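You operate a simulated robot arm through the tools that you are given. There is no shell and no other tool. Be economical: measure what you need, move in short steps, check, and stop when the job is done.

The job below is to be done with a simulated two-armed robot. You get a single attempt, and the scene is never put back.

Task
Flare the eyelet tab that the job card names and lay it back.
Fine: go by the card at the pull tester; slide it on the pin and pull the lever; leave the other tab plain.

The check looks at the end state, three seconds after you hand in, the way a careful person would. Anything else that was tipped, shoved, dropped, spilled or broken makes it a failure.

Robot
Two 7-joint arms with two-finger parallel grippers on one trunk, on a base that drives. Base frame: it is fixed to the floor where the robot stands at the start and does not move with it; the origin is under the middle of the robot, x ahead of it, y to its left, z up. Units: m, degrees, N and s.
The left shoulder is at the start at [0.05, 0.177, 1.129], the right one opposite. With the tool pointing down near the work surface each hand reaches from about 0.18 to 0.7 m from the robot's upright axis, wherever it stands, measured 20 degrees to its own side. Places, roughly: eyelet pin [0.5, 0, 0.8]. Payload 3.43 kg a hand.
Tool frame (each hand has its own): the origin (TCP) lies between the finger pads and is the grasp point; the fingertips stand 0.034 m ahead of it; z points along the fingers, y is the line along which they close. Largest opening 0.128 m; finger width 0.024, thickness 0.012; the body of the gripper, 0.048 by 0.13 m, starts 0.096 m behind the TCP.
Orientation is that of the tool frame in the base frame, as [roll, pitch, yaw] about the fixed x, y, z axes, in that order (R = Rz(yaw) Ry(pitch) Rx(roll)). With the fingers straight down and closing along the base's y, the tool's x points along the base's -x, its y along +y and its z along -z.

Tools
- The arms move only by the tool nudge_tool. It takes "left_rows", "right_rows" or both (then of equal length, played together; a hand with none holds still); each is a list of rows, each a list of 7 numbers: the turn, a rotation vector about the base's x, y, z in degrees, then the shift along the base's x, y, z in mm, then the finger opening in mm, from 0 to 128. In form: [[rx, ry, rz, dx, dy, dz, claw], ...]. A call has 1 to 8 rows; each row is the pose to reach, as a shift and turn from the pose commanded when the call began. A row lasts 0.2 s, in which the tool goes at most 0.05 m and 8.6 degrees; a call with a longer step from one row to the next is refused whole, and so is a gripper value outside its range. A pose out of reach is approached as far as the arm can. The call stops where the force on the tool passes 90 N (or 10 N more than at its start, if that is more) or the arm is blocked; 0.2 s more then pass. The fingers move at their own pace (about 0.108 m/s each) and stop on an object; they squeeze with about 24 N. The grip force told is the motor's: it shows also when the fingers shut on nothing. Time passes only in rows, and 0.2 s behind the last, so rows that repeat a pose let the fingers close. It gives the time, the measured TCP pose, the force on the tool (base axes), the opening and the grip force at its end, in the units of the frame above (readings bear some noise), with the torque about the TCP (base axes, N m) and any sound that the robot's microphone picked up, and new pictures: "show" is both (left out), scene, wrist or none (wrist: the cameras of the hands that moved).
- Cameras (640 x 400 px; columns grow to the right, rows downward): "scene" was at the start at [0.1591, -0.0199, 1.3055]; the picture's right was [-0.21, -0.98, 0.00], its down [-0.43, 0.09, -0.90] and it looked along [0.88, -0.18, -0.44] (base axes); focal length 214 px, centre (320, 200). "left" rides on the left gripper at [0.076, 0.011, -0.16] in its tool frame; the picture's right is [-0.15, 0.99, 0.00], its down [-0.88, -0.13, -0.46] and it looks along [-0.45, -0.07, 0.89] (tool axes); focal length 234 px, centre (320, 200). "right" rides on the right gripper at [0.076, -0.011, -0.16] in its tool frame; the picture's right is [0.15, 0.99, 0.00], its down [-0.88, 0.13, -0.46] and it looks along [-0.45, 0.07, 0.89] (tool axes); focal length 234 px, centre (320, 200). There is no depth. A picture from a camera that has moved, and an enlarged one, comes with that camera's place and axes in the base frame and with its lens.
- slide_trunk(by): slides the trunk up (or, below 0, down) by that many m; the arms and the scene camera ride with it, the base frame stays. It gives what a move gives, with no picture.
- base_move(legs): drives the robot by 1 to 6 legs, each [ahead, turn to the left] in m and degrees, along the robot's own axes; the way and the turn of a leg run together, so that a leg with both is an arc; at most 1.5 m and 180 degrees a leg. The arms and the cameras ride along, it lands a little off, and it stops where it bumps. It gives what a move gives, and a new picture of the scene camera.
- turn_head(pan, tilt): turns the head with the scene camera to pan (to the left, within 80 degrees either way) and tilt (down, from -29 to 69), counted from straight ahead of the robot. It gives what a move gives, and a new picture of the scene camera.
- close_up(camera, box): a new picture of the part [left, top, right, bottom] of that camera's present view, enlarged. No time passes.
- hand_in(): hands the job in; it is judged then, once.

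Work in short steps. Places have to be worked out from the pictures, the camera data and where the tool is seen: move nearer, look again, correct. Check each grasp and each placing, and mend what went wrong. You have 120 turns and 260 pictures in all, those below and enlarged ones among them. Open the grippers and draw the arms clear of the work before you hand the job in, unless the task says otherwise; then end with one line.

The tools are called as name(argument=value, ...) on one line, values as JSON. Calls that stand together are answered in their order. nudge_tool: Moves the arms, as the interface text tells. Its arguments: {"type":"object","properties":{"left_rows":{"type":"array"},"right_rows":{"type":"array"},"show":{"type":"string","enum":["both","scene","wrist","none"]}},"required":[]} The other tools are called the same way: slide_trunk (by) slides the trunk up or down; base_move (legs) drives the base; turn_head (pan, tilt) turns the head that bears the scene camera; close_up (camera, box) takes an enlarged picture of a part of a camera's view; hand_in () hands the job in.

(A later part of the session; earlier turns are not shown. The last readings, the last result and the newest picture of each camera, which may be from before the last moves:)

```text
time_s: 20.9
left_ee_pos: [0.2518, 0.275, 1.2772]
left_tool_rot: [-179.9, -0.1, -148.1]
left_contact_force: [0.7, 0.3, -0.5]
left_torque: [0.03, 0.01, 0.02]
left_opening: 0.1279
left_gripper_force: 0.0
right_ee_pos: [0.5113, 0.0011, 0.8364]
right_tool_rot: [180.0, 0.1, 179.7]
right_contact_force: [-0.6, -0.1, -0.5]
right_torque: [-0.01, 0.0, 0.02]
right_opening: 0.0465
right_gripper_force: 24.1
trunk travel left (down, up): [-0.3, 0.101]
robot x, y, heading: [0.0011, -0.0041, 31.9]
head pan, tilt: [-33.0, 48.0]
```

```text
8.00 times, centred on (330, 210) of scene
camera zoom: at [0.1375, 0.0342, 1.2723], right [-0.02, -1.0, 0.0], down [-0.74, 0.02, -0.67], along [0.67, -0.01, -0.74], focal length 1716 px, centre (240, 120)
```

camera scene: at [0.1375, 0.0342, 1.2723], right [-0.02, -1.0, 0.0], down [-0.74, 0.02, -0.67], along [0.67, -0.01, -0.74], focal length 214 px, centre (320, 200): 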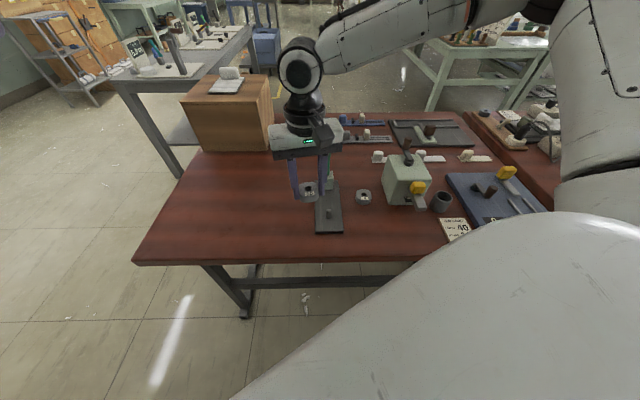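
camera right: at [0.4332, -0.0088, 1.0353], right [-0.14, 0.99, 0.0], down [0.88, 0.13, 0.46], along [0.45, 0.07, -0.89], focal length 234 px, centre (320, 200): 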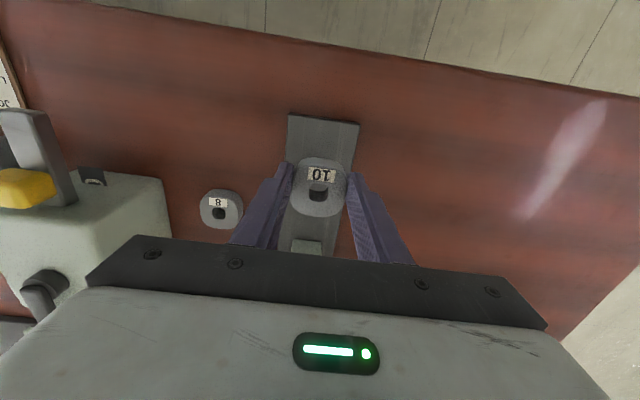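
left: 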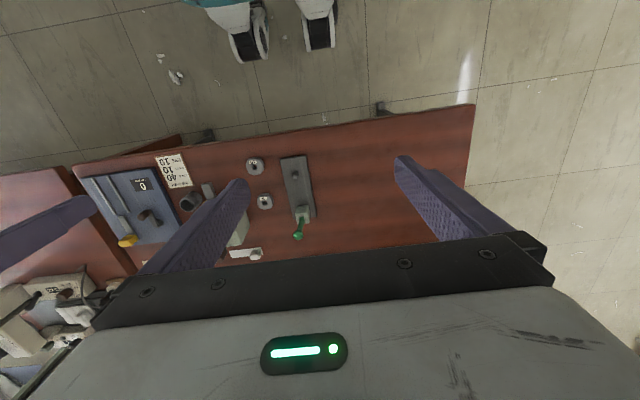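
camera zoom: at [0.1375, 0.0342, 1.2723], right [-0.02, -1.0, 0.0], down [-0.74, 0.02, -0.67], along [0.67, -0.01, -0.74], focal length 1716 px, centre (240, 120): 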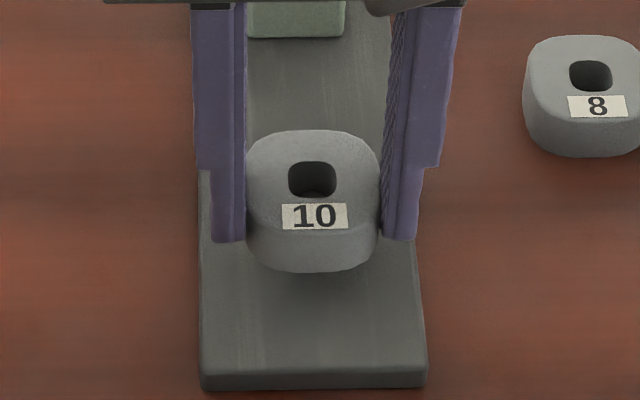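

The pin top now covers the hole's bottom rim, so the pin has gone in with no force. I'll keep lowering and watch for contact.

nudge_tool(right_rows=[[0, 0, 0, 0, 0, -3, 30], [0, 0, 0, 0, 0, -6, 30], [0, 0, 0, 0, 0, -9, 30]], show="none")

close_up(camera="right", box=[280, 150, 360, 230])

close_up(camera="scene", box=[305, 185, 355, 235])

```text
time_s: 21.6
left_ee_pos: [0.2523, 0.2745, 1.2782]
left_tool_rot: [-179.9, -0.1, -148.1]
left_contact_force: [-0.2, 0.5, -0.5]
left_torque: [-0.01, -0.01, 0.0]
left_opening: 0.1279
left_gripper_force: 0.0
right_ee_pos: [0.5107, 0.0026, 0.8286]
right_tool_rot: [-180.0, 0.0, 179.9]
right_contact_force: [-0.2, 1.1, 0.0]
right_torque: [-0.02, -0.02, -0.01]
right_opening: 0.0464
right_gripper_force: 23.9
trunk travel left (down, up): [-0.3, 0.101]
robot x, y, heading: [-0.0003, -0.0012, 31.6]
head pan, tilt: [-33.0, 48.0]
```

```text
5.00 times, centred on (320, 190) of right
camera zoom: at [0.4346, -0.009, 0.9865], right [-0.14, 0.99, 0.0], down [0.88, 0.13, 0.46], along [0.45, 0.07, -0.89], focal length 1171 px, centre (320, 250)
```

zoom: 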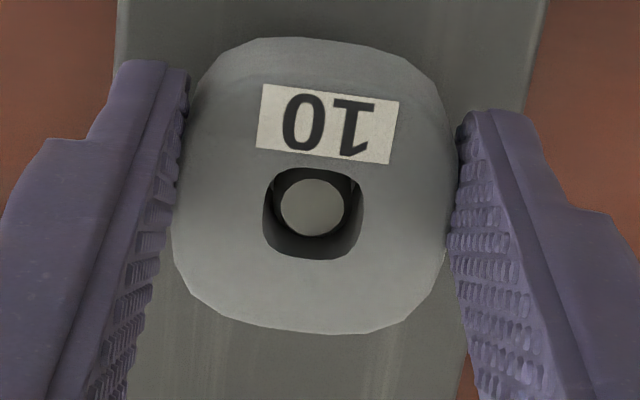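

```text
8.00 times, centred on (330, 210) of scene
camera zoom: at [0.1375, 0.0342, 1.2723], right [-0.02, -1.0, 0.0], down [-0.74, 0.02, -0.67], along [0.67, -0.01, -0.74], focal length 1716 px, centre (240, 120)
```

zoom: 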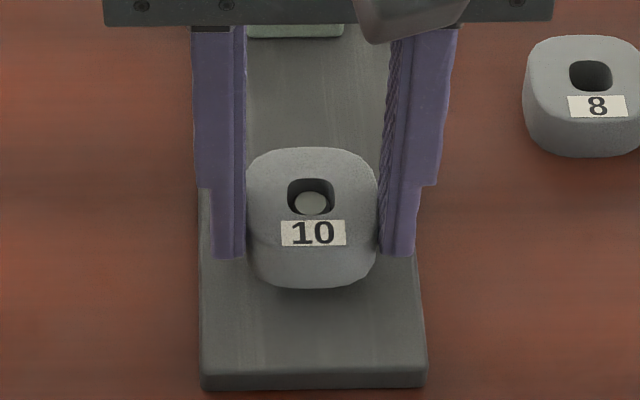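

The pin is clearly inside the hole in both views. I'll lower to seat the tab on the plate.

nudge_tool(right_rows=[[0, 0, 0, 0, 0, -3, 30], [0, 0, 0, 0, 0, -6, 30], [0, 0, 0, 0, 0, -9, 30], [0, 0, 0, 0, 0, -11, 30]], show="none")

close_up(camera="scene", box=[305, 185, 355, 235])

```text
time_s: 22.6
left_ee_pos: [0.2512, 0.2753, 1.2767]
left_tool_rot: [-179.9, -0.1, -148.1]
left_contact_force: [-0.6, 0.4, 0.0]
left_torque: [0.02, 0.04, -0.02]
left_opening: 0.128
left_gripper_force: 0.2
right_ee_pos: [0.5106, 0.0025, 0.817]
right_tool_rot: [-179.9, 0.2, 179.8]
right_contact_force: [-0.4, -0.5, -0.2]
right_torque: [-0.01, -0.02, 0.01]
right_opening: 0.0463
right_gripper_force: 24.2
trunk travel left (down, up): [-0.3, 0.101]
robot x, y, heading: [0.0044, -0.0004, 31.8]
head pan, tilt: [-33.0, 48.0]
```

```text
8.00 times, centred on (330, 210) of scene
camera zoom: at [0.1375, 0.0342, 1.2723], right [-0.02, -1.0, 0.0], down [-0.74, 0.02, -0.67], along [0.67, -0.01, -0.74], focal length 1716 px, centre (240, 120)
```

zoom: 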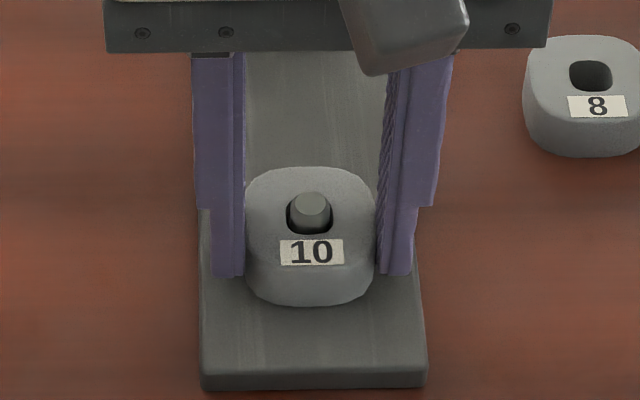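

Still free. I'll lower further until it seats.

nudge_tool(right_rows=[[0, 0, 0, 0, 0, -2, 30], [0, 0, 0, 0, 0, -4, 30], [0, 0, 0, 0, 0, -6, 30]], show="none")

close_up(camera="scene", box=[305, 185, 355, 235])

```text
time_s: 23.4
left_ee_pos: [0.2493, 0.2742, 1.2784]
left_tool_rot: [-179.8, 0.0, -148.1]
left_contact_force: [-0.2, 0.7, 0.1]
left_torque: [-0.01, 0.02, 0.0]
left_opening: 0.128
left_gripper_force: 0.0
right_ee_pos: [0.5115, 0.0028, 0.8148]
right_tool_rot: [179.9, 0.4, 179.7]
right_contact_force: [-2.5, -6.3, 32.7]
right_torque: [-0.49, -0.01, -0.07]
right_opening: 0.046
right_gripper_force: 23.9
trunk travel left (down, up): [-0.3, 0.101]
robot x, y, heading: [0.0012, -0.0023, 31.9]
head pan, tilt: [-33.0, 48.0]
```

```text
8.00 times, centred on (330, 210) of scene
camera zoom: at [0.1346, 0.0336, 1.2733], right [-0.02, -1.0, 0.0], down [-0.74, 0.02, -0.67], along [0.67, -0.01, -0.74], focal length 1716 px, centre (240, 120)
```

zoom: 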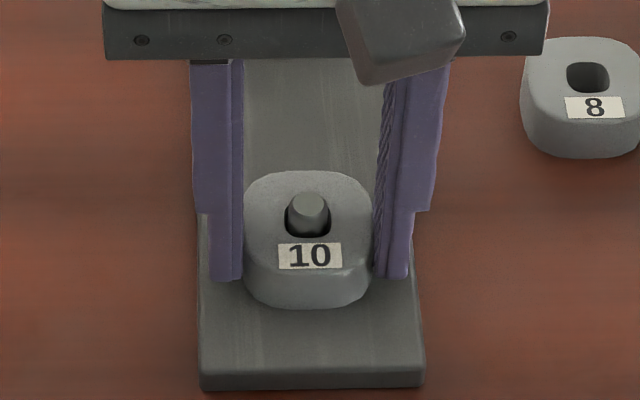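

It's seated: 33 N up at TCP z 0.815. I'll ease off the pressure, open, and lift clear.

nudge_tool(right_rows=[[0, 0, 0, 0, 0, 4, 30], [0, 0, 0, 0, 0, 4, 75], [0, 0, 0, 0, 0, 4, 75], [0, 0, 0, 0, 0, 40, 75], [0, 0, 0, -5, 0, 80, 75], [0, 0, 0, -15, 0, 125, 75]])

close_up(camera="scene", box=[290, 130, 380, 245])

```text
time_s: 24.9
left_ee_pos: [0.2511, 0.2748, 1.2781]
left_tool_rot: [-179.9, 0.1, -148.0]
left_contact_force: [-0.2, -0.3, -0.1]
left_torque: [0.01, -0.01, 0.03]
left_opening: 0.1281
left_gripper_force: 0.1
right_ee_pos: [0.4945, 0.0036, 0.9367]
right_tool_rot: [-180.0, 0.1, 179.9]
right_contact_force: [0.5, 0.0, 0.3]
right_torque: [0.03, -0.02, 0.03]
right_opening: 0.0751
right_gripper_force: 0.2
trunk travel left (down, up): [-0.3, 0.101]
robot x, y, heading: [-0.0008, 0.0, 32.0]
head pan, tilt: [-33.0, 48.0]
camera scene: at [0.1368, 0.0341, 1.2724], right [-0.02, -1.0, 0.0], down [-0.74, 0.02, -0.67], along [0.67, -0.01, -0.74], focal length 214 px, centre (320, 200)
camera right: at [0.4187, -0.0085, 1.0957], right [-0.14, 0.99, 0.0], down [0.88, 0.13, 0.46], along [0.45, 0.07, -0.89], focal length 234 px, centre (320, 200)
```

scene: 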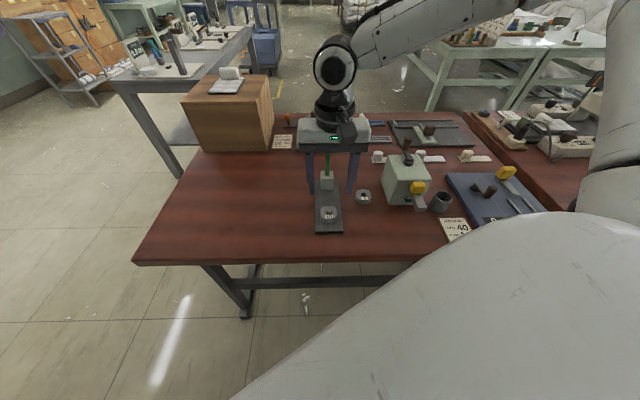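
right: 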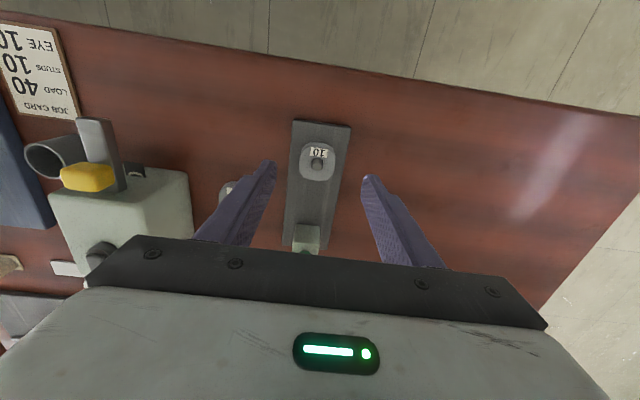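

```text
3.48 times, centred on (335, 188) of scene
camera zoom: at [0.1368, 0.0341, 1.2724], right [-0.02, -1.0, 0.0], down [-0.74, 0.02, -0.67], along [0.67, -0.01, -0.74], focal length 746 px, centre (268, 244)
```

zoom: 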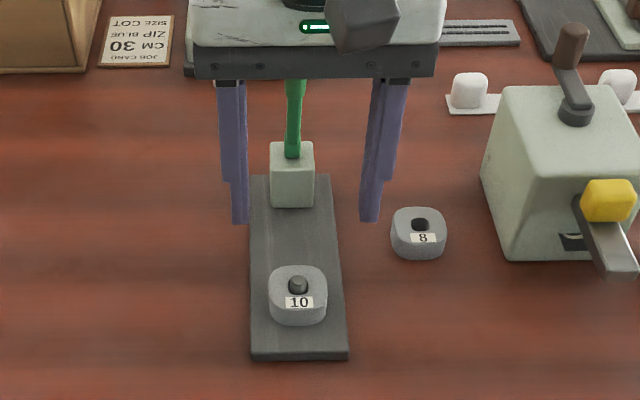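

Tab 10 sits on the pin. To locate the lever, I'll back the hand off in -x and up so the wrist camera sees it.

nudge_tool(right_rows=[[0, 0, 0, -40, 0, 20, 75], [0, 0, 0, -80, 0, 40, 75], [0, 0, 0, -110, 0, 60, 75], [0, 0, 0, -110, 0, 60, 75]])

close_up(camera="scene", box=[290, 130, 380, 245])

```text
time_s: 25.9
left_ee_pos: [0.2536, 0.2744, 1.2767]
left_tool_rot: [-179.9, -0.1, -148.1]
left_contact_force: [0.1, 0.1, 0.1]
left_torque: [0.0, -0.01, -0.02]
left_opening: 0.1281
left_gripper_force: 0.1
right_ee_pos: [0.385, 0.0021, 0.996]
right_tool_rot: [-179.9, 0.0, 179.8]
right_contact_force: [-0.5, -0.2, 0.6]
right_torque: [-0.03, -0.01, -0.02]
right_opening: 0.075
right_gripper_force: 0.1
trunk travel left (down, up): [-0.3, 0.101]
robot x, y, heading: [0.0024, -0.0012, 31.9]
head pan, tilt: [-33.0, 48.0]
camera scene: at [0.1378, 0.0342, 1.2722], right [-0.02, -1.0, 0.0], down [-0.74, 0.02, -0.67], along [0.67, -0.01, -0.74], focal length 214 px, centre (320, 200)
camera right: at [0.3093, -0.0083, 1.1542], right [-0.14, 0.99, 0.0], down [0.88, 0.13, 0.46], along [0.45, 0.07, -0.89], focal length 234 px, centre (320, 200)
```

scene: 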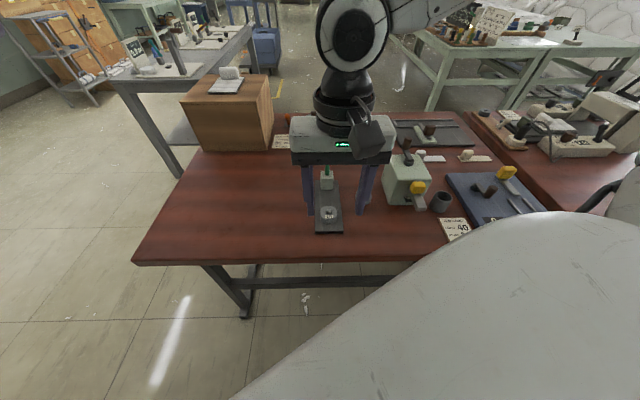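
right: 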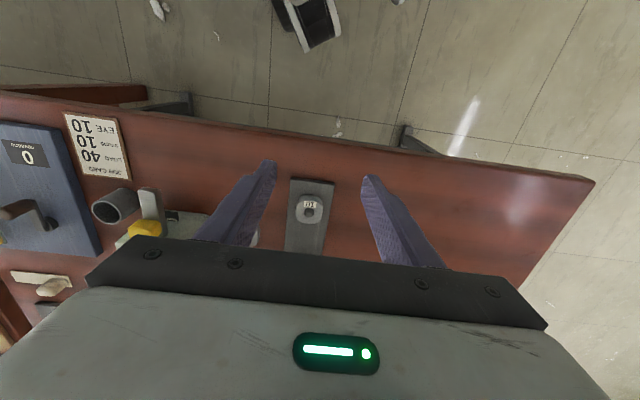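

```text
3.48 times, centred on (335, 188) of scene
camera zoom: at [0.1378, 0.0342, 1.2722], right [-0.02, -1.0, 0.0], down [-0.74, 0.02, -0.67], along [0.67, -0.01, -0.74], focal length 746 px, centre (268, 244)
```

zoom: 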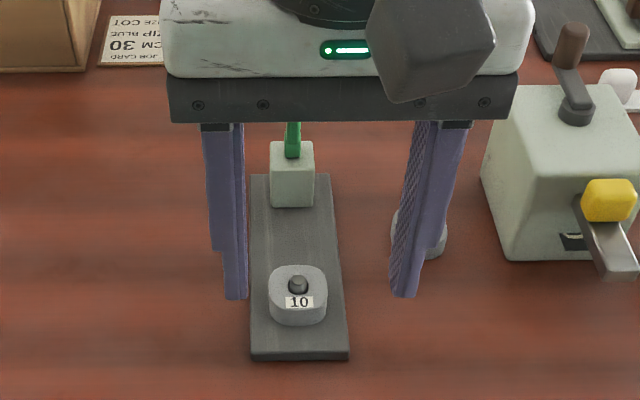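

The hand hides the lever here, but earlier triangulation puts the knob at about [0.634, 0.002, 0.935]. I'll approach level at z 0.93 with the fingers open on either side of it, and stop short to check.

nudge_tool(right_rows=[[0, 0, 0, 40, 0, -20, 75], [0, 0, 0, 80, 0, -45, 75], [0, 0, 0, 125, 0, -64, 75], [0, 0, 0, 170, 0, -64, 75], [0, 0, 0, 205, 0, -64, 75], [0, 0, 0, 205, 0, -64, 75]])

close_up(camera="scene", box=[290, 110, 380, 225])

```text
time_s: 27.2
left_ee_pos: [0.2511, 0.2739, 1.2772]
left_tool_rot: [-179.9, -0.1, -148.1]
left_contact_force: [0.0, 0.0, 1.0]
left_torque: [0.01, 0.0, 0.02]
left_opening: 0.128
left_gripper_force: 0.0
right_ee_pos: [0.5921, 0.0021, 0.9311]
right_tool_rot: [-180.0, 0.1, 179.8]
right_contact_force: [-0.3, 0.6, 0.0]
right_torque: [0.02, -0.03, -0.01]
right_opening: 0.075
right_gripper_force: 0.0
trunk travel left (down, up): [-0.3, 0.101]
robot x, y, heading: [-0.0021, 0.001, 31.7]
head pan, tilt: [-33.0, 48.0]
camera scene: at [0.1372, 0.0342, 1.2723], right [-0.02, -1.0, 0.0], down [-0.74, 0.02, -0.67], along [0.67, -0.01, -0.74], focal length 214 px, centre (320, 200)
camera right: at [0.5153, -0.0093, 1.0904], right [-0.14, 0.99, 0.0], down [0.88, 0.13, 0.46], along [0.45, 0.07, -0.89], focal length 234 px, centre (320, 200)
```

scene: 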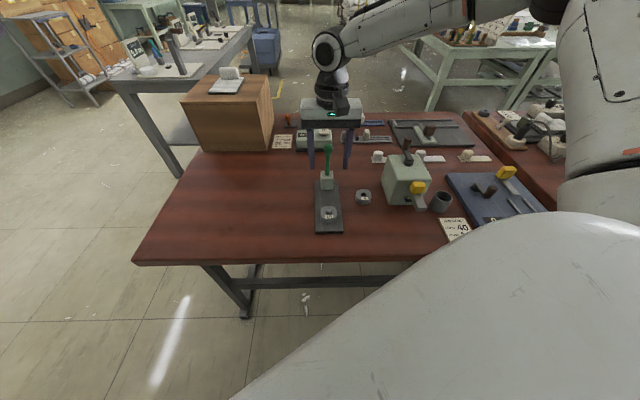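
right: 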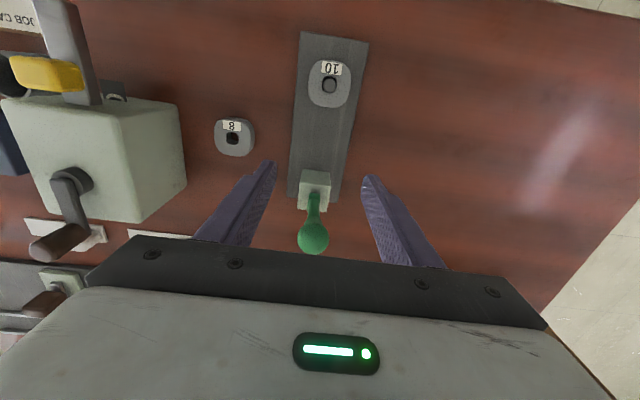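

```text
3.48 times, centred on (335, 168) of scene
camera zoom: at [0.1372, 0.0342, 1.2723], right [-0.02, -1.0, 0.0], down [-0.74, 0.02, -0.67], along [0.67, -0.01, -0.74], focal length 746 px, centre (268, 313)
```

zoom: 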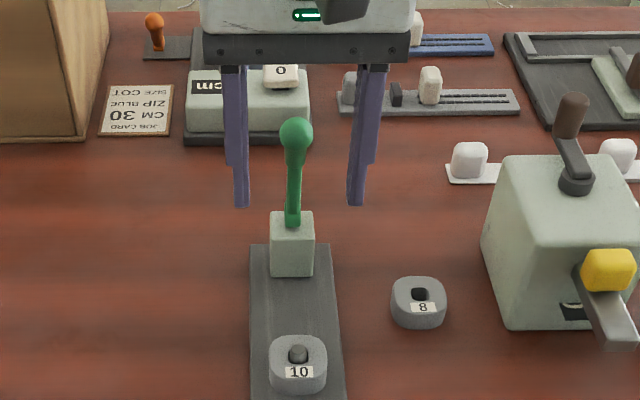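

The two cameras agree on the knob at [0.627, 0.003, 0.938]. The rod leans away from the robot from a pivot near [0.605, 0.003, 0.85], so pulling means moving it towards me. I'll move onto the knob and close.

nudge_tool(right_rows=[[0, 0, 0, 18, 0, 3, 75], [0, 0, 0, 35, 0, 5, 75], [0, 0, 0, 35, 0, 5, 40], [0, 0, 0, 35, 0, 5, 10], [0, 0, 0, 35, 0, 5, 10], [0, 0, 0, 35, 0, 5, 10]])

close_up(camera="scene", box=[290, 110, 380, 225])

```text
time_s: 28.6
left_ee_pos: [0.2523, 0.2753, 1.2773]
left_tool_rot: [-179.9, 0.1, -148.2]
left_contact_force: [0.7, -0.1, 1.0]
left_torque: [-0.01, -0.02, -0.03]
left_opening: 0.128
left_gripper_force: 0.1
right_ee_pos: [0.626, 0.0015, 0.9368]
right_tool_rot: [-180.0, 0.1, 179.7]
right_contact_force: [-0.1, -1.2, 1.6]
right_torque: [0.46, -0.02, 0.04]
right_opening: 0.0232
right_gripper_force: 45.3
trunk travel left (down, up): [-0.3, 0.101]
robot x, y, heading: [-0.0008, 0.0009, 31.7]
head pan, tilt: [-33.0, 48.0]
camera scene: at [0.1374, 0.0342, 1.2723], right [-0.02, -1.0, 0.0], down [-0.74, 0.02, -0.67], along [0.67, -0.01, -0.74], focal length 214 px, centre (320, 200)
camera right: at [0.5501, -0.009, 1.0958], right [-0.14, 0.99, 0.0], down [0.88, 0.13, 0.46], along [0.45, 0.07, -0.89], focal length 234 px, centre (320, 200)
```

scene: 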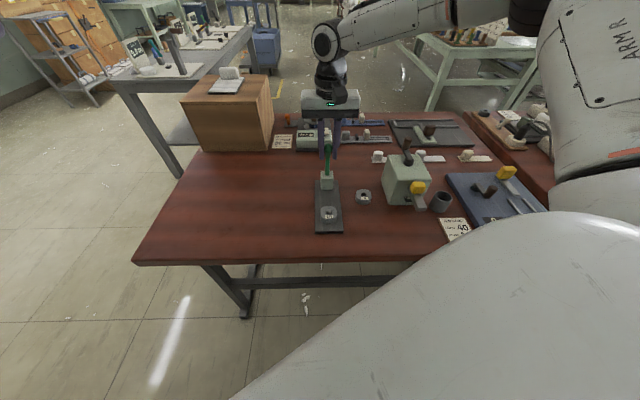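
right: 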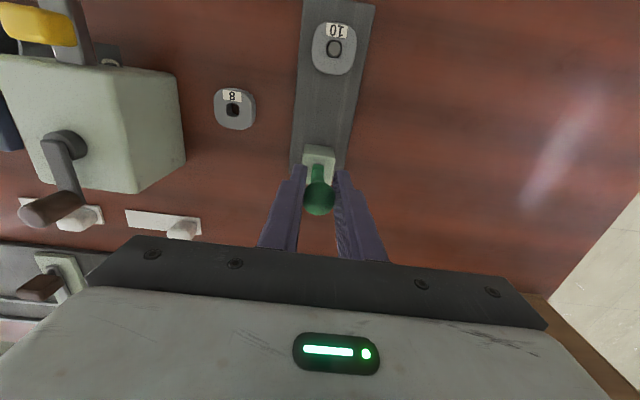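

```text
3.48 times, centred on (335, 168) of scene
camera zoom: at [0.1374, 0.0342, 1.2723], right [-0.02, -1.0, 0.0], down [-0.74, 0.02, -0.67], along [0.67, -0.01, -0.74], focal length 746 px, centre (268, 313)
```

zoom: 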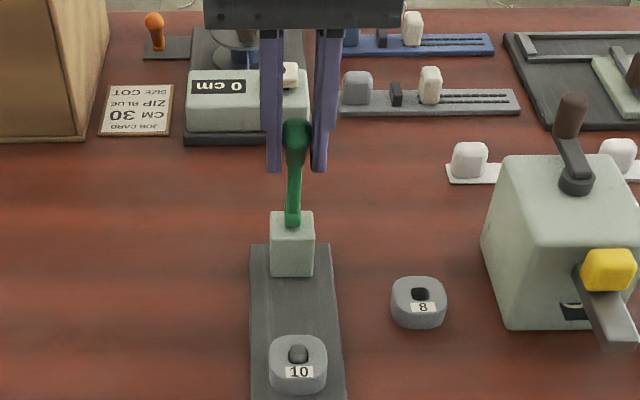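

The knob is held, at 23 mm. I'll pull it towards the robot along the arc, a small part first to feel the resistance.

nudge_tool(right_rows=[[0, 0, 0, -6, 0, 1, 10], [0, 0, 0, -12, 0, 2, 10], [0, 0, 0, -19, 0, 3, 10], [0, 0, 0, -19, 0, 3, 10]], show="none")

close_up(camera="scene", box=[290, 110, 380, 225])

```text
time_s: 29.6
left_ee_pos: [0.2568, 0.2753, 1.2757]
left_tool_rot: [-180.0, -0.2, -148.0]
left_contact_force: [-0.1, 0.5, -0.6]
left_torque: [0.03, -0.01, -0.01]
left_opening: 0.128
left_gripper_force: 0.0
right_ee_pos: [0.6109, 0.0027, 0.935]
right_tool_rot: [180.0, 0.1, 179.8]
right_contact_force: [21.5, 4.0, -24.4]
right_torque: [0.46, -1.06, 0.01]
right_opening: 0.023
right_gripper_force: 44.9
trunk travel left (down, up): [-0.3, 0.101]
robot x, y, heading: [0.0034, -0.0028, 31.8]
head pan, tilt: [-33.0, 48.0]
```

```text
3.48 times, centred on (335, 168) of scene
camera zoom: at [0.142, 0.0346, 1.2714], right [-0.02, -1.0, 0.0], down [-0.75, 0.02, -0.67], along [0.67, -0.01, -0.75], focal length 746 px, centre (268, 313)
```

zoom: 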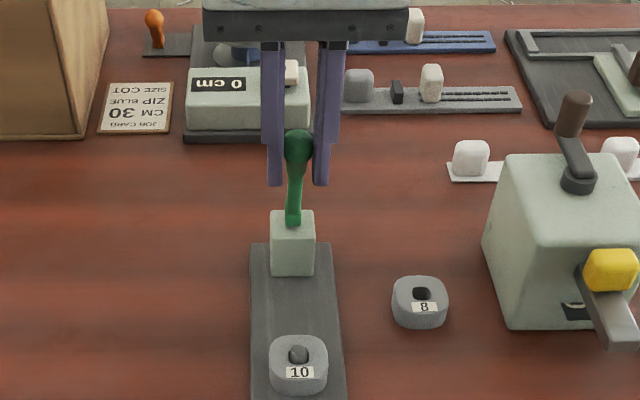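

The lever moves and resists, and its path already bends downward, so the pivot is nearer x 0.625. I'll keep pulling along that corrected arc.

nudge_tool(right_rows=[[0, 0, 0, -6, 0, -4, 10], [0, 0, 0, -12, 0, -7, 10], [0, 0, 0, -19, 0, -11, 10], [0, 0, 0, -26, 0, -15, 10], [0, 0, 0, -26, 0, -15, 10]], show="none")

close_up(camera="scene", box=[290, 110, 380, 225])

```text
time_s: 30.9
left_ee_pos: [0.254, 0.2744, 1.2771]
left_tool_rot: [-179.9, 0.0, -148.1]
left_contact_force: [0.1, 0.4, -0.1]
left_torque: [0.01, 0.0, 0.01]
left_opening: 0.1278
left_gripper_force: 0.0
right_ee_pos: [0.5824, 0.003, 0.926]
right_tool_rot: [179.8, 0.4, 179.9]
right_contact_force: [14.0, -2.6, 5.2]
right_torque: [0.25, -1.41, 0.08]
right_opening: 0.0227
right_gripper_force: 45.3
trunk travel left (down, up): [-0.3, 0.101]
robot x, y, heading: [0.0006, -0.0013, 31.8]
head pan, tilt: [-33.0, 48.0]
```

```text
3.48 times, centred on (335, 168) of scene
camera zoom: at [0.1382, 0.034, 1.2723], right [-0.02, -1.0, 0.0], down [-0.74, 0.02, -0.67], along [0.67, -0.01, -0.74], focal length 746 px, centre (268, 313)
```

zoom: 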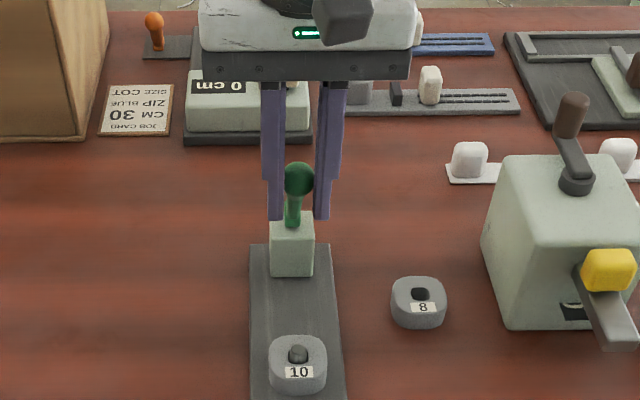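

It moves smoothly at about 14 N. I'll carry on along the arc.

nudge_tool(right_rows=[[0, 0, 0, -7, 0, -4, 10], [0, 0, 0, -13, 0, -8, 10], [0, 0, 0, -18, 0, -13, 10], [0, 0, 0, -23, 0, -18, 10], [0, 0, 0, -28, 0, -24, 10], [0, 0, 0, -28, 0, -24, 10]], show="none")

close_up(camera="scene", box=[290, 130, 380, 245])

```text
time_s: 32.2
left_ee_pos: [0.2532, 0.2741, 1.2779]
left_tool_rot: [180.0, -0.1, -148.1]
left_contact_force: [-0.2, -0.8, 0.1]
left_torque: [0.0, -0.01, 0.02]
left_opening: 0.1276
left_gripper_force: 0.1
right_ee_pos: [0.5554, 0.0027, 0.9015]
right_tool_rot: [179.9, 0.4, 179.8]
right_contact_force: [13.4, -0.2, 7.5]
right_torque: [0.09, -1.35, 0.05]
right_opening: 0.0228
right_gripper_force: 44.7
trunk travel left (down, up): [-0.3, 0.101]
robot x, y, heading: [-0.0007, 0.0012, 32.1]
head pan, tilt: [-33.0, 48.0]
```

```text
3.48 times, centred on (335, 188) of scene
camera zoom: at [0.1379, 0.0342, 1.2723], right [-0.02, -1.0, 0.0], down [-0.74, 0.02, -0.67], along [0.67, -0.01, -0.74], focal length 746 px, centre (268, 244)
```

zoom: 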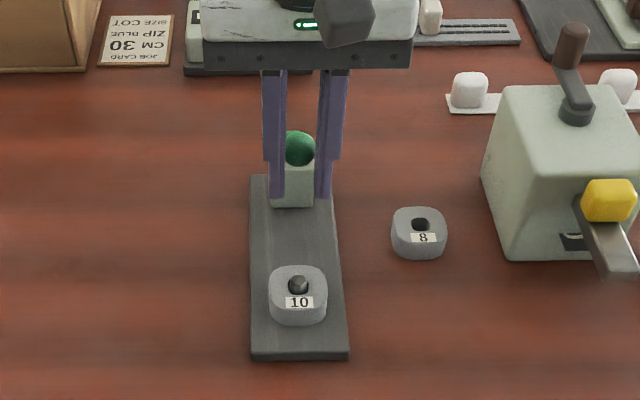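

About 55° through, with no sound and the tab unchanged so far. I'll continue.

nudge_tool(right_rows=[[0, 0, 0, -4, 0, -7, 10], [0, 0, 0, -8, 0, -14, 10], [0, 0, 0, -11, 0, -21, 10], [0, 0, 0, -13, 0, -28, 10], [0, 0, 0, -13, 0, -28, 10]], show="none")

close_up(camera="scene", box=[290, 130, 380, 245])

```text
time_s: 33.5
left_ee_pos: [0.2511, 0.2744, 1.2779]
left_tool_rot: [-179.9, -0.1, -148.1]
left_contact_force: [0.1, 0.8, -0.2]
left_torque: [0.04, -0.03, -0.01]
left_opening: 0.1279
left_gripper_force: 0.0
right_ee_pos: [0.5383, 0.0025, 0.8742]
right_tool_rot: [-180.0, 0.0, 179.8]
right_contact_force: [-0.6, -2.5, 14.5]
right_torque: [-0.01, -1.3, -0.05]
right_opening: 0.0229
right_gripper_force: 44.9
trunk travel left (down, up): [-0.3, 0.101]
robot x, y, heading: [0.0033, -0.0033, 32.0]
head pan, tilt: [-33.0, 48.0]
```

```text
3.48 times, centred on (335, 188) of scene
camera zoom: at [0.1358, 0.034, 1.2726], right [-0.02, -1.0, 0.0], down [-0.74, 0.02, -0.67], along [0.67, -0.01, -0.74], focal length 746 px, centre (268, 244)
```

zoom: 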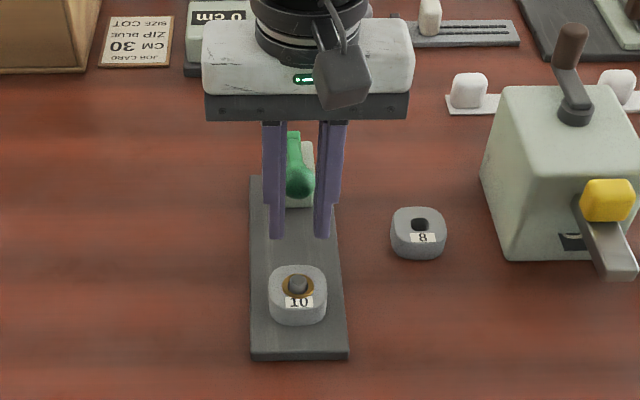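

A brass ring has appeared round the hole of tab 10. I'll look at it up close.

close_up(camera="scene", box=[310, 190, 350, 230])

close_up(camera="right", box=[200, 0, 440, 240])

```text
10.00 times, centred on (330, 210) of scene
camera zoom: at [0.1358, 0.034, 1.2726], right [-0.02, -1.0, 0.0], down [-0.74, 0.02, -0.67], along [0.67, -0.01, -0.74], focal length 2145 px, centre (220, 100)
```

zoom: 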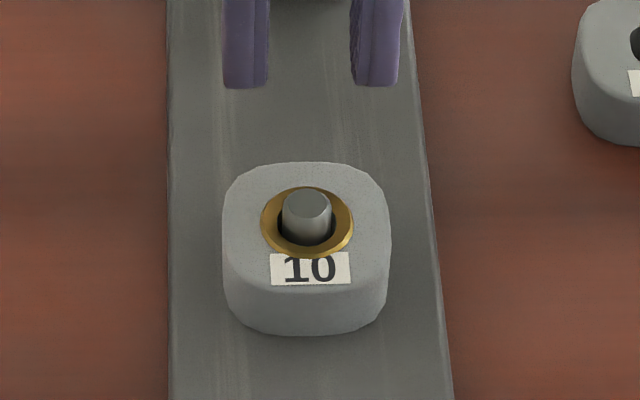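

```text
1.67 times, centred on (320, 120) of right
camera zoom: at [0.4615, -0.0089, 1.033], right [-0.14, 0.99, 0.0], down [0.88, 0.13, 0.46], along [0.45, 0.07, -0.89], focal length 390 px, centre (320, 333)
```

zoom: 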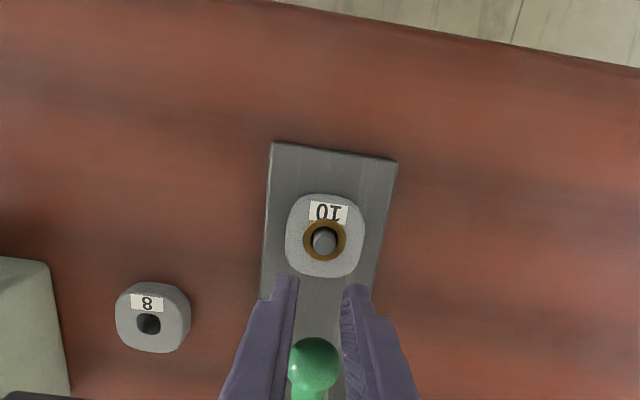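

The flange is fully formed. I'll take the lever back upright along the same arc so it can't snap back.

nudge_tool(right_rows=[[0, 0, 0, 5, 0, 14, 10], [0, 0, 0, 13, 0, 28, 10], [0, 0, 0, 26, 0, 41, 10], [0, 0, 0, 41, 0, 52, 10], [0, 0, 0, 55, 0, 59, 10], [0, 0, 0, 68, 0, 63, 10], [0, 0, 0, 84, 0, 64, 10], [0, 0, 0, 84, 0, 64, 10]], show="none")

close_up(camera="scene", box=[290, 110, 380, 225])

```text
time_s: 35.2
left_ee_pos: [0.2493, 0.2743, 1.2783]
left_tool_rot: [-179.8, 0.1, -148.0]
left_contact_force: [-1.0, 0.3, 0.1]
left_torque: [0.0, 0.0, 0.01]
left_opening: 0.128
left_gripper_force: 0.1
right_ee_pos: [0.622, 0.0018, 0.9396]
right_tool_rot: [-179.9, 0.4, 180.0]
right_contact_force: [-13.1, -3.4, 12.1]
right_torque: [-0.35, 1.02, -0.06]
right_opening: 0.0231
right_gripper_force: 45.2
trunk travel left (down, up): [-0.3, 0.101]
robot x, y, heading: [-0.0002, 0.0006, 31.6]
head pan, tilt: [-33.0, 48.0]
```

```text
3.48 times, centred on (335, 168) of scene
camera zoom: at [0.135, 0.0339, 1.2728], right [-0.02, -1.0, 0.0], down [-0.74, 0.02, -0.67], along [0.67, -0.01, -0.74], focal length 746 px, centre (268, 313)
```

zoom: 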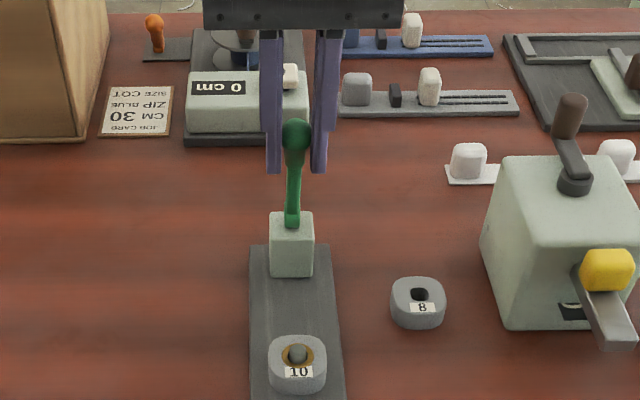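

The lever is back at its starting stance. I'll release it, back out level, and go above the tab.

nudge_tool(right_rows=[[0, 0, 0, 0, 0, 0, 75], [0, 0, 0, 0, 0, 0, 75], [0, 0, 0, 0, 0, 0, 75], [0, 0, 0, -40, 0, 0, 75], [0, 0, 0, -80, 0, 0, 75], [0, 0, 0, -113, 0, 0, 75], [0, 0, 0, -113, 0, -40, 75], [0, 0, 0, -113, 0, -70, 75]])

close_up(camera="scene", box=[290, 130, 380, 245])

close_up(camera="right", box=[250, 110, 390, 250])

```text
time_s: 37.0
left_ee_pos: [0.2529, 0.2749, 1.2774]
left_tool_rot: [-179.9, 0.0, -148.1]
left_contact_force: [-0.2, -0.7, 0.0]
left_torque: [0.02, 0.0, -0.02]
left_opening: 0.1281
left_gripper_force: 0.0
right_ee_pos: [0.5108, 0.0016, 0.8672]
right_tool_rot: [179.8, 0.1, 179.9]
right_contact_force: [-0.6, -0.7, -0.7]
right_torque: [-0.02, 0.03, 0.0]
right_opening: 0.0749
right_gripper_force: 0.3
trunk travel left (down, up): [-0.3, 0.101]
robot x, y, heading: [-0.0008, 0.0048, 31.7]
head pan, tilt: [-33.0, 48.0]
camera scene: at [0.1376, 0.0342, 1.2723], right [-0.02, -1.0, 0.0], down [-0.74, 0.02, -0.67], along [0.67, -0.01, -0.74], focal length 214 px, centre (320, 200)
camera right: at [0.4342, -0.0092, 1.0255], right [-0.14, 0.99, 0.0], down [0.88, 0.13, 0.46], along [0.45, 0.07, -0.89], focal length 234 px, centre (320, 200)
```

scene: 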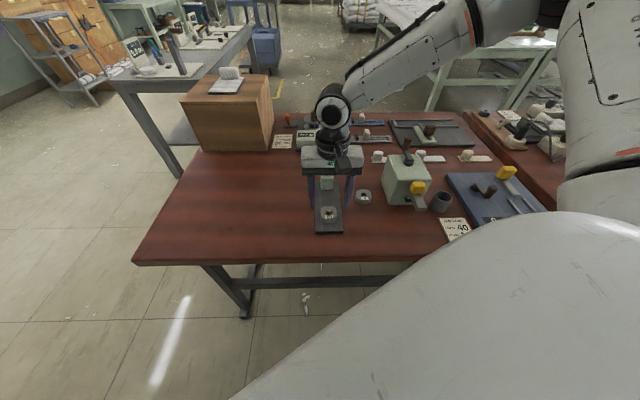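
right: 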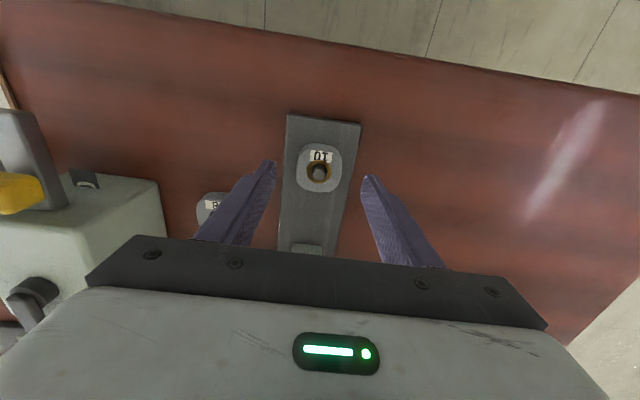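

```text
3.48 times, centred on (335, 188) of scene
camera zoom: at [0.1376, 0.0342, 1.2723], right [-0.02, -1.0, 0.0], down [-0.74, 0.02, -0.67], along [0.67, -0.01, -0.74], focal length 746 px, centre (268, 244)
```

zoom: 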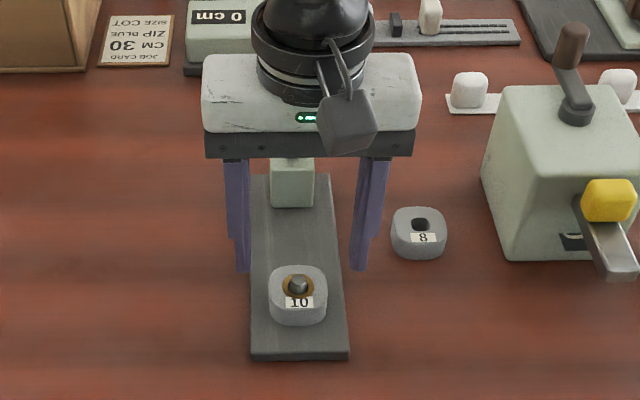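

```text
2.86 times, centred on (320, 180) of right
camera zoom: at [0.4342, -0.0092, 1.0255], right [-0.14, 0.99, 0.0], down [0.88, 0.13, 0.46], along [0.45, 0.07, -0.89], focal length 669 px, centre (320, 257)
```

zoom: 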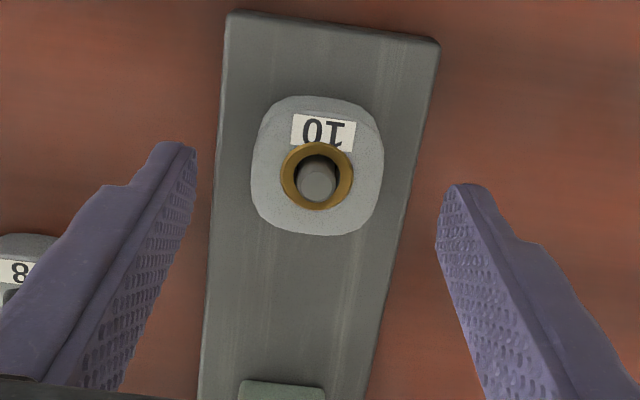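

The tab is still centred under the hand. I'll lower to the release height of 0.816 and grip it.

nudge_tool(right_rows=[[0, 0, 0, 0, 1, -20, 75], [0, 0, 0, 0, 1, -40, 75], [0, 0, 0, 0, 1, -51, 75], [0, 0, 0, 0, 1, -51, 55], [0, 0, 0, 0, 1, -51, 30], [0, 0, 0, 0, 1, -51, 30], [0, 0, 0, 0, 1, -51, 30]], show="wrist")

```text
time_s: 38.6
left_ee_pos: [0.2513, 0.2753, 1.2773]
left_tool_rot: [-179.9, 0.0, -148.1]
left_contact_force: [0.1, 1.2, 0.2]
left_torque: [-0.02, 0.0, 0.01]
left_opening: 0.128
left_gripper_force: 0.1
right_ee_pos: [0.5112, 0.0017, 0.8153]
right_tool_rot: [-180.0, 0.1, 179.7]
right_contact_force: [-0.1, 0.1, 0.2]
right_torque: [-0.03, 0.01, 0.02]
right_opening: 0.0464
right_gripper_force: 23.8
trunk travel left (down, up): [-0.3, 0.101]
robot x, y, heading: [-0.0013, 0.0012, 31.9]
head pan, tilt: [-33.0, 48.0]
camera right: at [0.4341, -0.0079, 0.9749], right [-0.14, 0.99, 0.0], down [0.88, 0.13, 0.46], along [0.45, 0.07, -0.89], focal length 234 px, centre (320, 200)
```

right: 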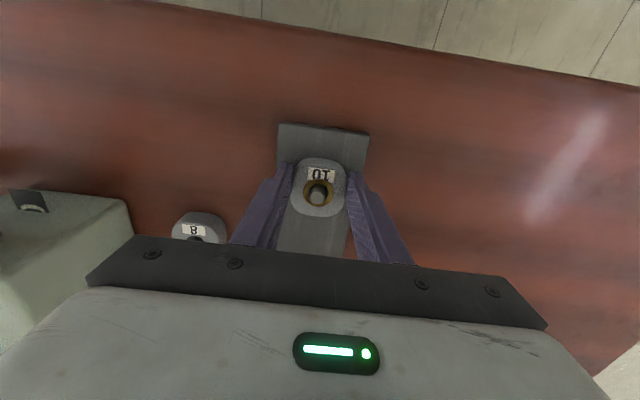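

Gripped with no side load. I'll lift straight up 65 mm, off the pin.

nudge_tool(right_rows=[[0, 0, 0, 0, 0, 12, 30], [0, 0, 0, 0, 0, 28, 30], [0, 0, 0, 0, 0, 46, 30], [0, 0, 0, 0, 0, 65, 30], [0, 0, 0, 0, 0, 65, 30]], show="scene")

```text
time_s: 39.9
left_ee_pos: [0.252, 0.2745, 1.2774]
left_tool_rot: [-179.9, -0.1, -148.1]
left_contact_force: [0.6, 0.2, 0.4]
left_torque: [-0.03, 0.01, -0.03]
left_opening: 0.128
left_gripper_force: 0.0
right_ee_pos: [0.5106, 0.005, 0.8814]
right_tool_rot: [180.0, 0.1, 179.8]
right_contact_force: [-0.4, -0.5, 0.1]
right_torque: [0.01, -0.02, 0.01]
right_opening: 0.0465
right_gripper_force: 24.1
trunk travel left (down, up): [-0.3, 0.101]
robot x, y, heading: [0.0036, 0.0025, 32.0]
head pan, tilt: [-33.0, 48.0]
camera scene: at [0.1376, 0.0342, 1.2723], right [-0.02, -1.0, 0.0], down [-0.74, 0.02, -0.67], along [0.67, -0.01, -0.74], focal length 214 px, centre (320, 200)
```

scene: 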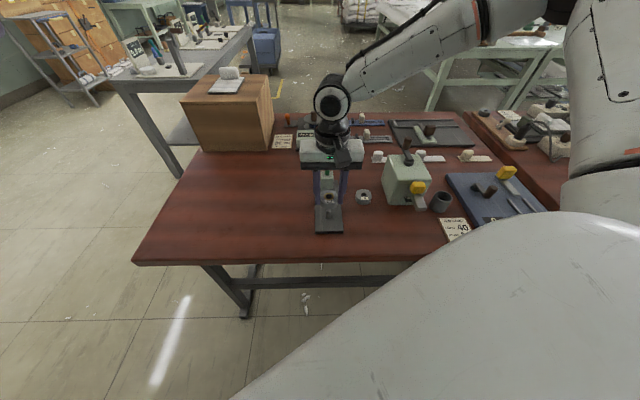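

It's off the pin and held. I'll carry it back over its home spot and down to just above the bench.

nudge_tool(right_rows=[[0, 0, 0, -14, -38, 0, 30], [0, 0, 0, -28, -78, 0, 30], [0, 0, 0, -38.5, -115, -2, 30], [0, 0, 0, -38.5, -115, -25, 30], [0, 0, 0, -38.5, -115, -50, 30], [0, 0, 0, -38.5, -115, -68, 30], [0, 0, 0, -38.5, -115, -74, 30], [0, 0, 0, -38.5, -115, -74, 30]])

close_up(camera="scene", box=[310, 160, 400, 260])

```text
time_s: 41.6
left_ee_pos: [0.2512, 0.2744, 1.2772]
left_tool_rot: [-179.9, 0.0, -148.1]
left_contact_force: [-0.1, 0.6, 0.0]
left_torque: [0.0, 0.03, -0.02]
left_opening: 0.1282
left_gripper_force: 0.1
right_ee_pos: [0.4717, -0.1122, 0.8064]
right_tool_rot: [180.0, 0.2, 179.8]
right_contact_force: [0.0, 0.3, -0.7]
right_torque: [-0.02, 0.01, -0.03]
right_opening: 0.0462
right_gripper_force: 23.9
trunk travel left (down, up): [-0.3, 0.101]
robot x, y, heading: [-0.0021, -0.0001, 31.7]
head pan, tilt: [-33.0, 48.0]
camera scene: at [0.1375, 0.0342, 1.2723], right [-0.02, -1.0, 0.0], down [-0.74, 0.02, -0.67], along [0.67, -0.01, -0.74], focal length 214 px, centre (320, 200)
camera right: at [0.3964, -0.1229, 0.9655], right [-0.14, 0.99, 0.0], down [0.88, 0.13, 0.46], along [0.45, 0.07, -0.89], focal length 234 px, centre (320, 200)
```

scene: 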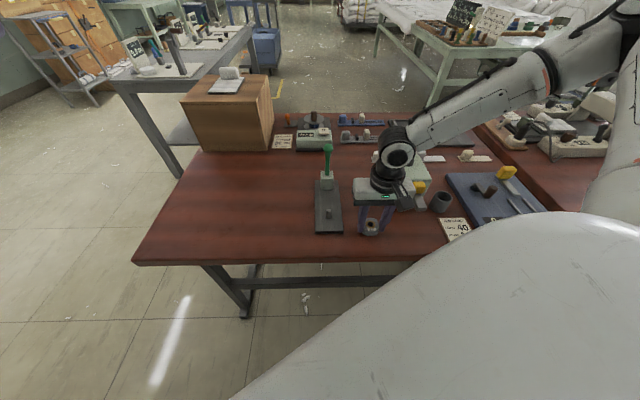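
right: 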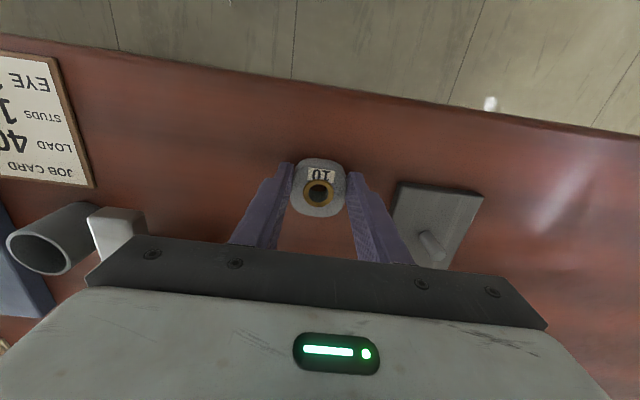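

```text
4.00 times, centred on (355, 210) of scene
camera zoom: at [0.1375, 0.0342, 1.2723], right [-0.02, -1.0, 0.0], down [-0.74, 0.02, -0.67], along [0.67, -0.01, -0.74], focal length 858 px, centre (180, 160)
```

zoom: 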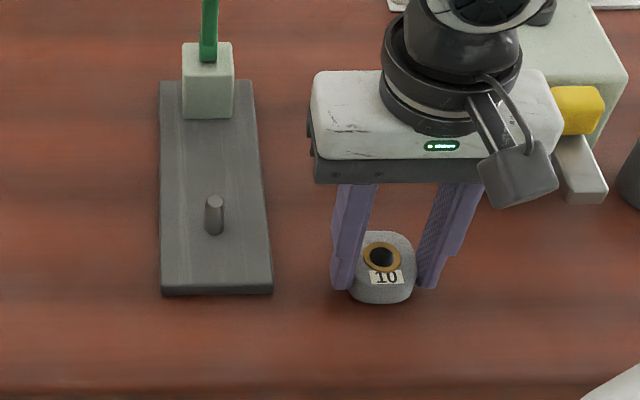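

It's over home with about 6 mm left to go. I'll lower until it touches.

nudge_tool(right_rows=[[0, 0, 0, 0, 0, -3, 30], [0, 0, 0, 0, 0, -5, 30], [0, 0, 0, 0, 0, -7, 30]], show="none")

```text
time_s: 42.5
left_ee_pos: [0.2503, 0.274, 1.2785]
left_tool_rot: [-180.0, -0.1, -148.0]
left_contact_force: [-0.4, 0.2, 0.1]
left_torque: [0.01, -0.03, 0.02]
left_opening: 0.1281
left_gripper_force: 0.0
right_ee_pos: [0.4722, -0.1119, 0.801]
right_tool_rot: [180.0, 0.3, 179.9]
right_contact_force: [-2.5, -4.1, 18.9]
right_torque: [-0.2, 0.07, -0.04]
right_opening: 0.0465
right_gripper_force: 23.9
trunk travel left (down, up): [-0.3, 0.101]
robot x, y, heading: [0.002, -0.0004, 31.8]
head pan, tilt: [-33.0, 48.0]
```

It's on the bench, with 19 N contact at the original height. I'll ease up, open, and lift away.

nudge_tool(right_rows=[[0, 0, 0, 0, 0, 2, 30], [0, 0, 0, 0, 0, 2, 70], [0, 0, 0, 0, 0, 2, 70], [0, 0, 0, 0, 0, 45, 70], [0, 0, 0, 0, 0, 90, 70], [0, 0, 0, -30, -10, 130, 70], [0, 0, 0, -60, -30, 170, 70], [0, 0, 0, -90, -60, 200, 70]])

close_up(camera="scene", box=[290, 130, 430, 250])

```text
refused: row 6 steps farther than a row can; nothing moved
```

```text
3.33 times, centred on (360, 190) of scene
camera zoom: at [0.1358, 0.0341, 1.2729], right [-0.02, -1.0, 0.0], down [-0.74, 0.02, -0.67], along [0.67, -0.01, -0.74], focal length 715 px, centre (187, 233)
```

zoom: 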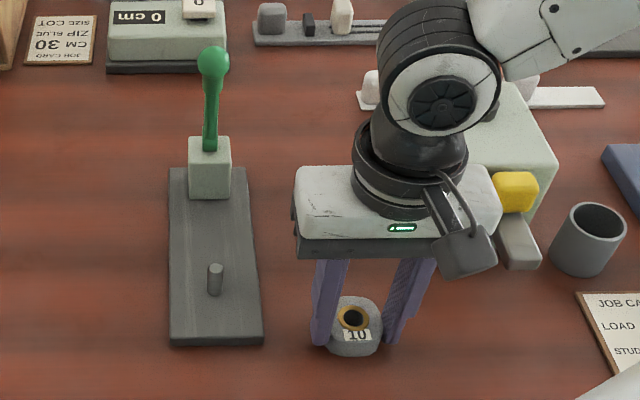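

That call was refused for too long a step, so I'll repeat it with shorter ones.

nudge_tool(right_rows=[[0, 0, 0, 0, 0, 2, 30], [0, 0, 0, 0, 0, 2, 70], [0, 0, 0, 0, 0, 2, 70], [0, 0, 0, 0, 0, 40, 70], [0, 0, 0, 0, 0, 80, 70], [0, 0, 0, -20, -5, 115, 70], [0, 0, 0, -45, -15, 150, 70], [0, 0, 0, -70, -25, 185, 70]])

close_up(camera="scene", box=[290, 130, 430, 250])

```text
time_s: 44.2
left_ee_pos: [0.2516, 0.2741, 1.2779]
left_tool_rot: [-179.8, -0.2, -148.1]
left_contact_force: [-0.4, -0.8, -0.7]
left_torque: [0.0, -0.06, -0.01]
left_opening: 0.128
left_gripper_force: 0.2
right_ee_pos: [0.4022, -0.137, 0.9848]
right_tool_rot: [-180.0, 0.0, 179.9]
right_contact_force: [-0.7, -0.5, -1.1]
right_torque: [0.02, -0.03, 0.01]
right_opening: 0.0699
right_gripper_force: 0.1
trunk travel left (down, up): [-0.3, 0.101]
robot x, y, heading: [0.0022, -0.0017, 31.8]
head pan, tilt: [-33.0, 48.0]
camera scene: at [0.1369, 0.0341, 1.2724], right [-0.02, -1.0, 0.0], down [-0.74, 0.02, -0.67], along [0.67, -0.01, -0.74], focal length 214 px, centre (320, 200)
camera right: at [0.3259, -0.1484, 1.1444], right [-0.14, 0.99, 0.0], down [0.88, 0.13, 0.46], along [0.45, 0.07, -0.89], focal length 234 px, centre (320, 200)
```

scene: 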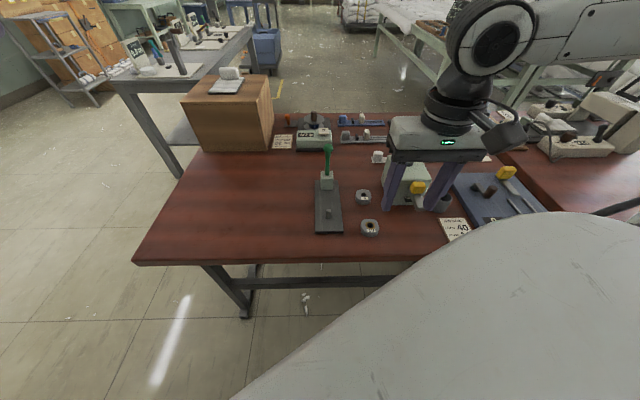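
right: 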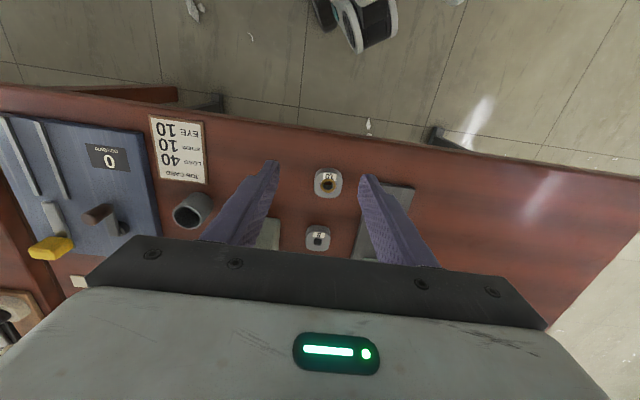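

```text
3.33 times, centred on (360, 190) of scene
camera zoom: at [0.1369, 0.0341, 1.2724], right [-0.02, -1.0, 0.0], down [-0.74, 0.02, -0.67], along [0.67, -0.01, -0.74], focal length 715 px, centre (187, 233)
```

zoom: 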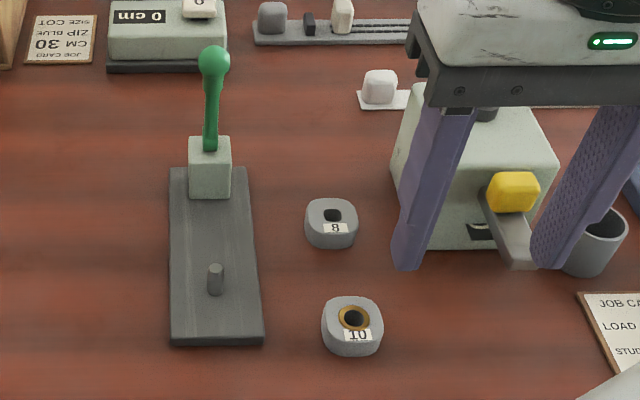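

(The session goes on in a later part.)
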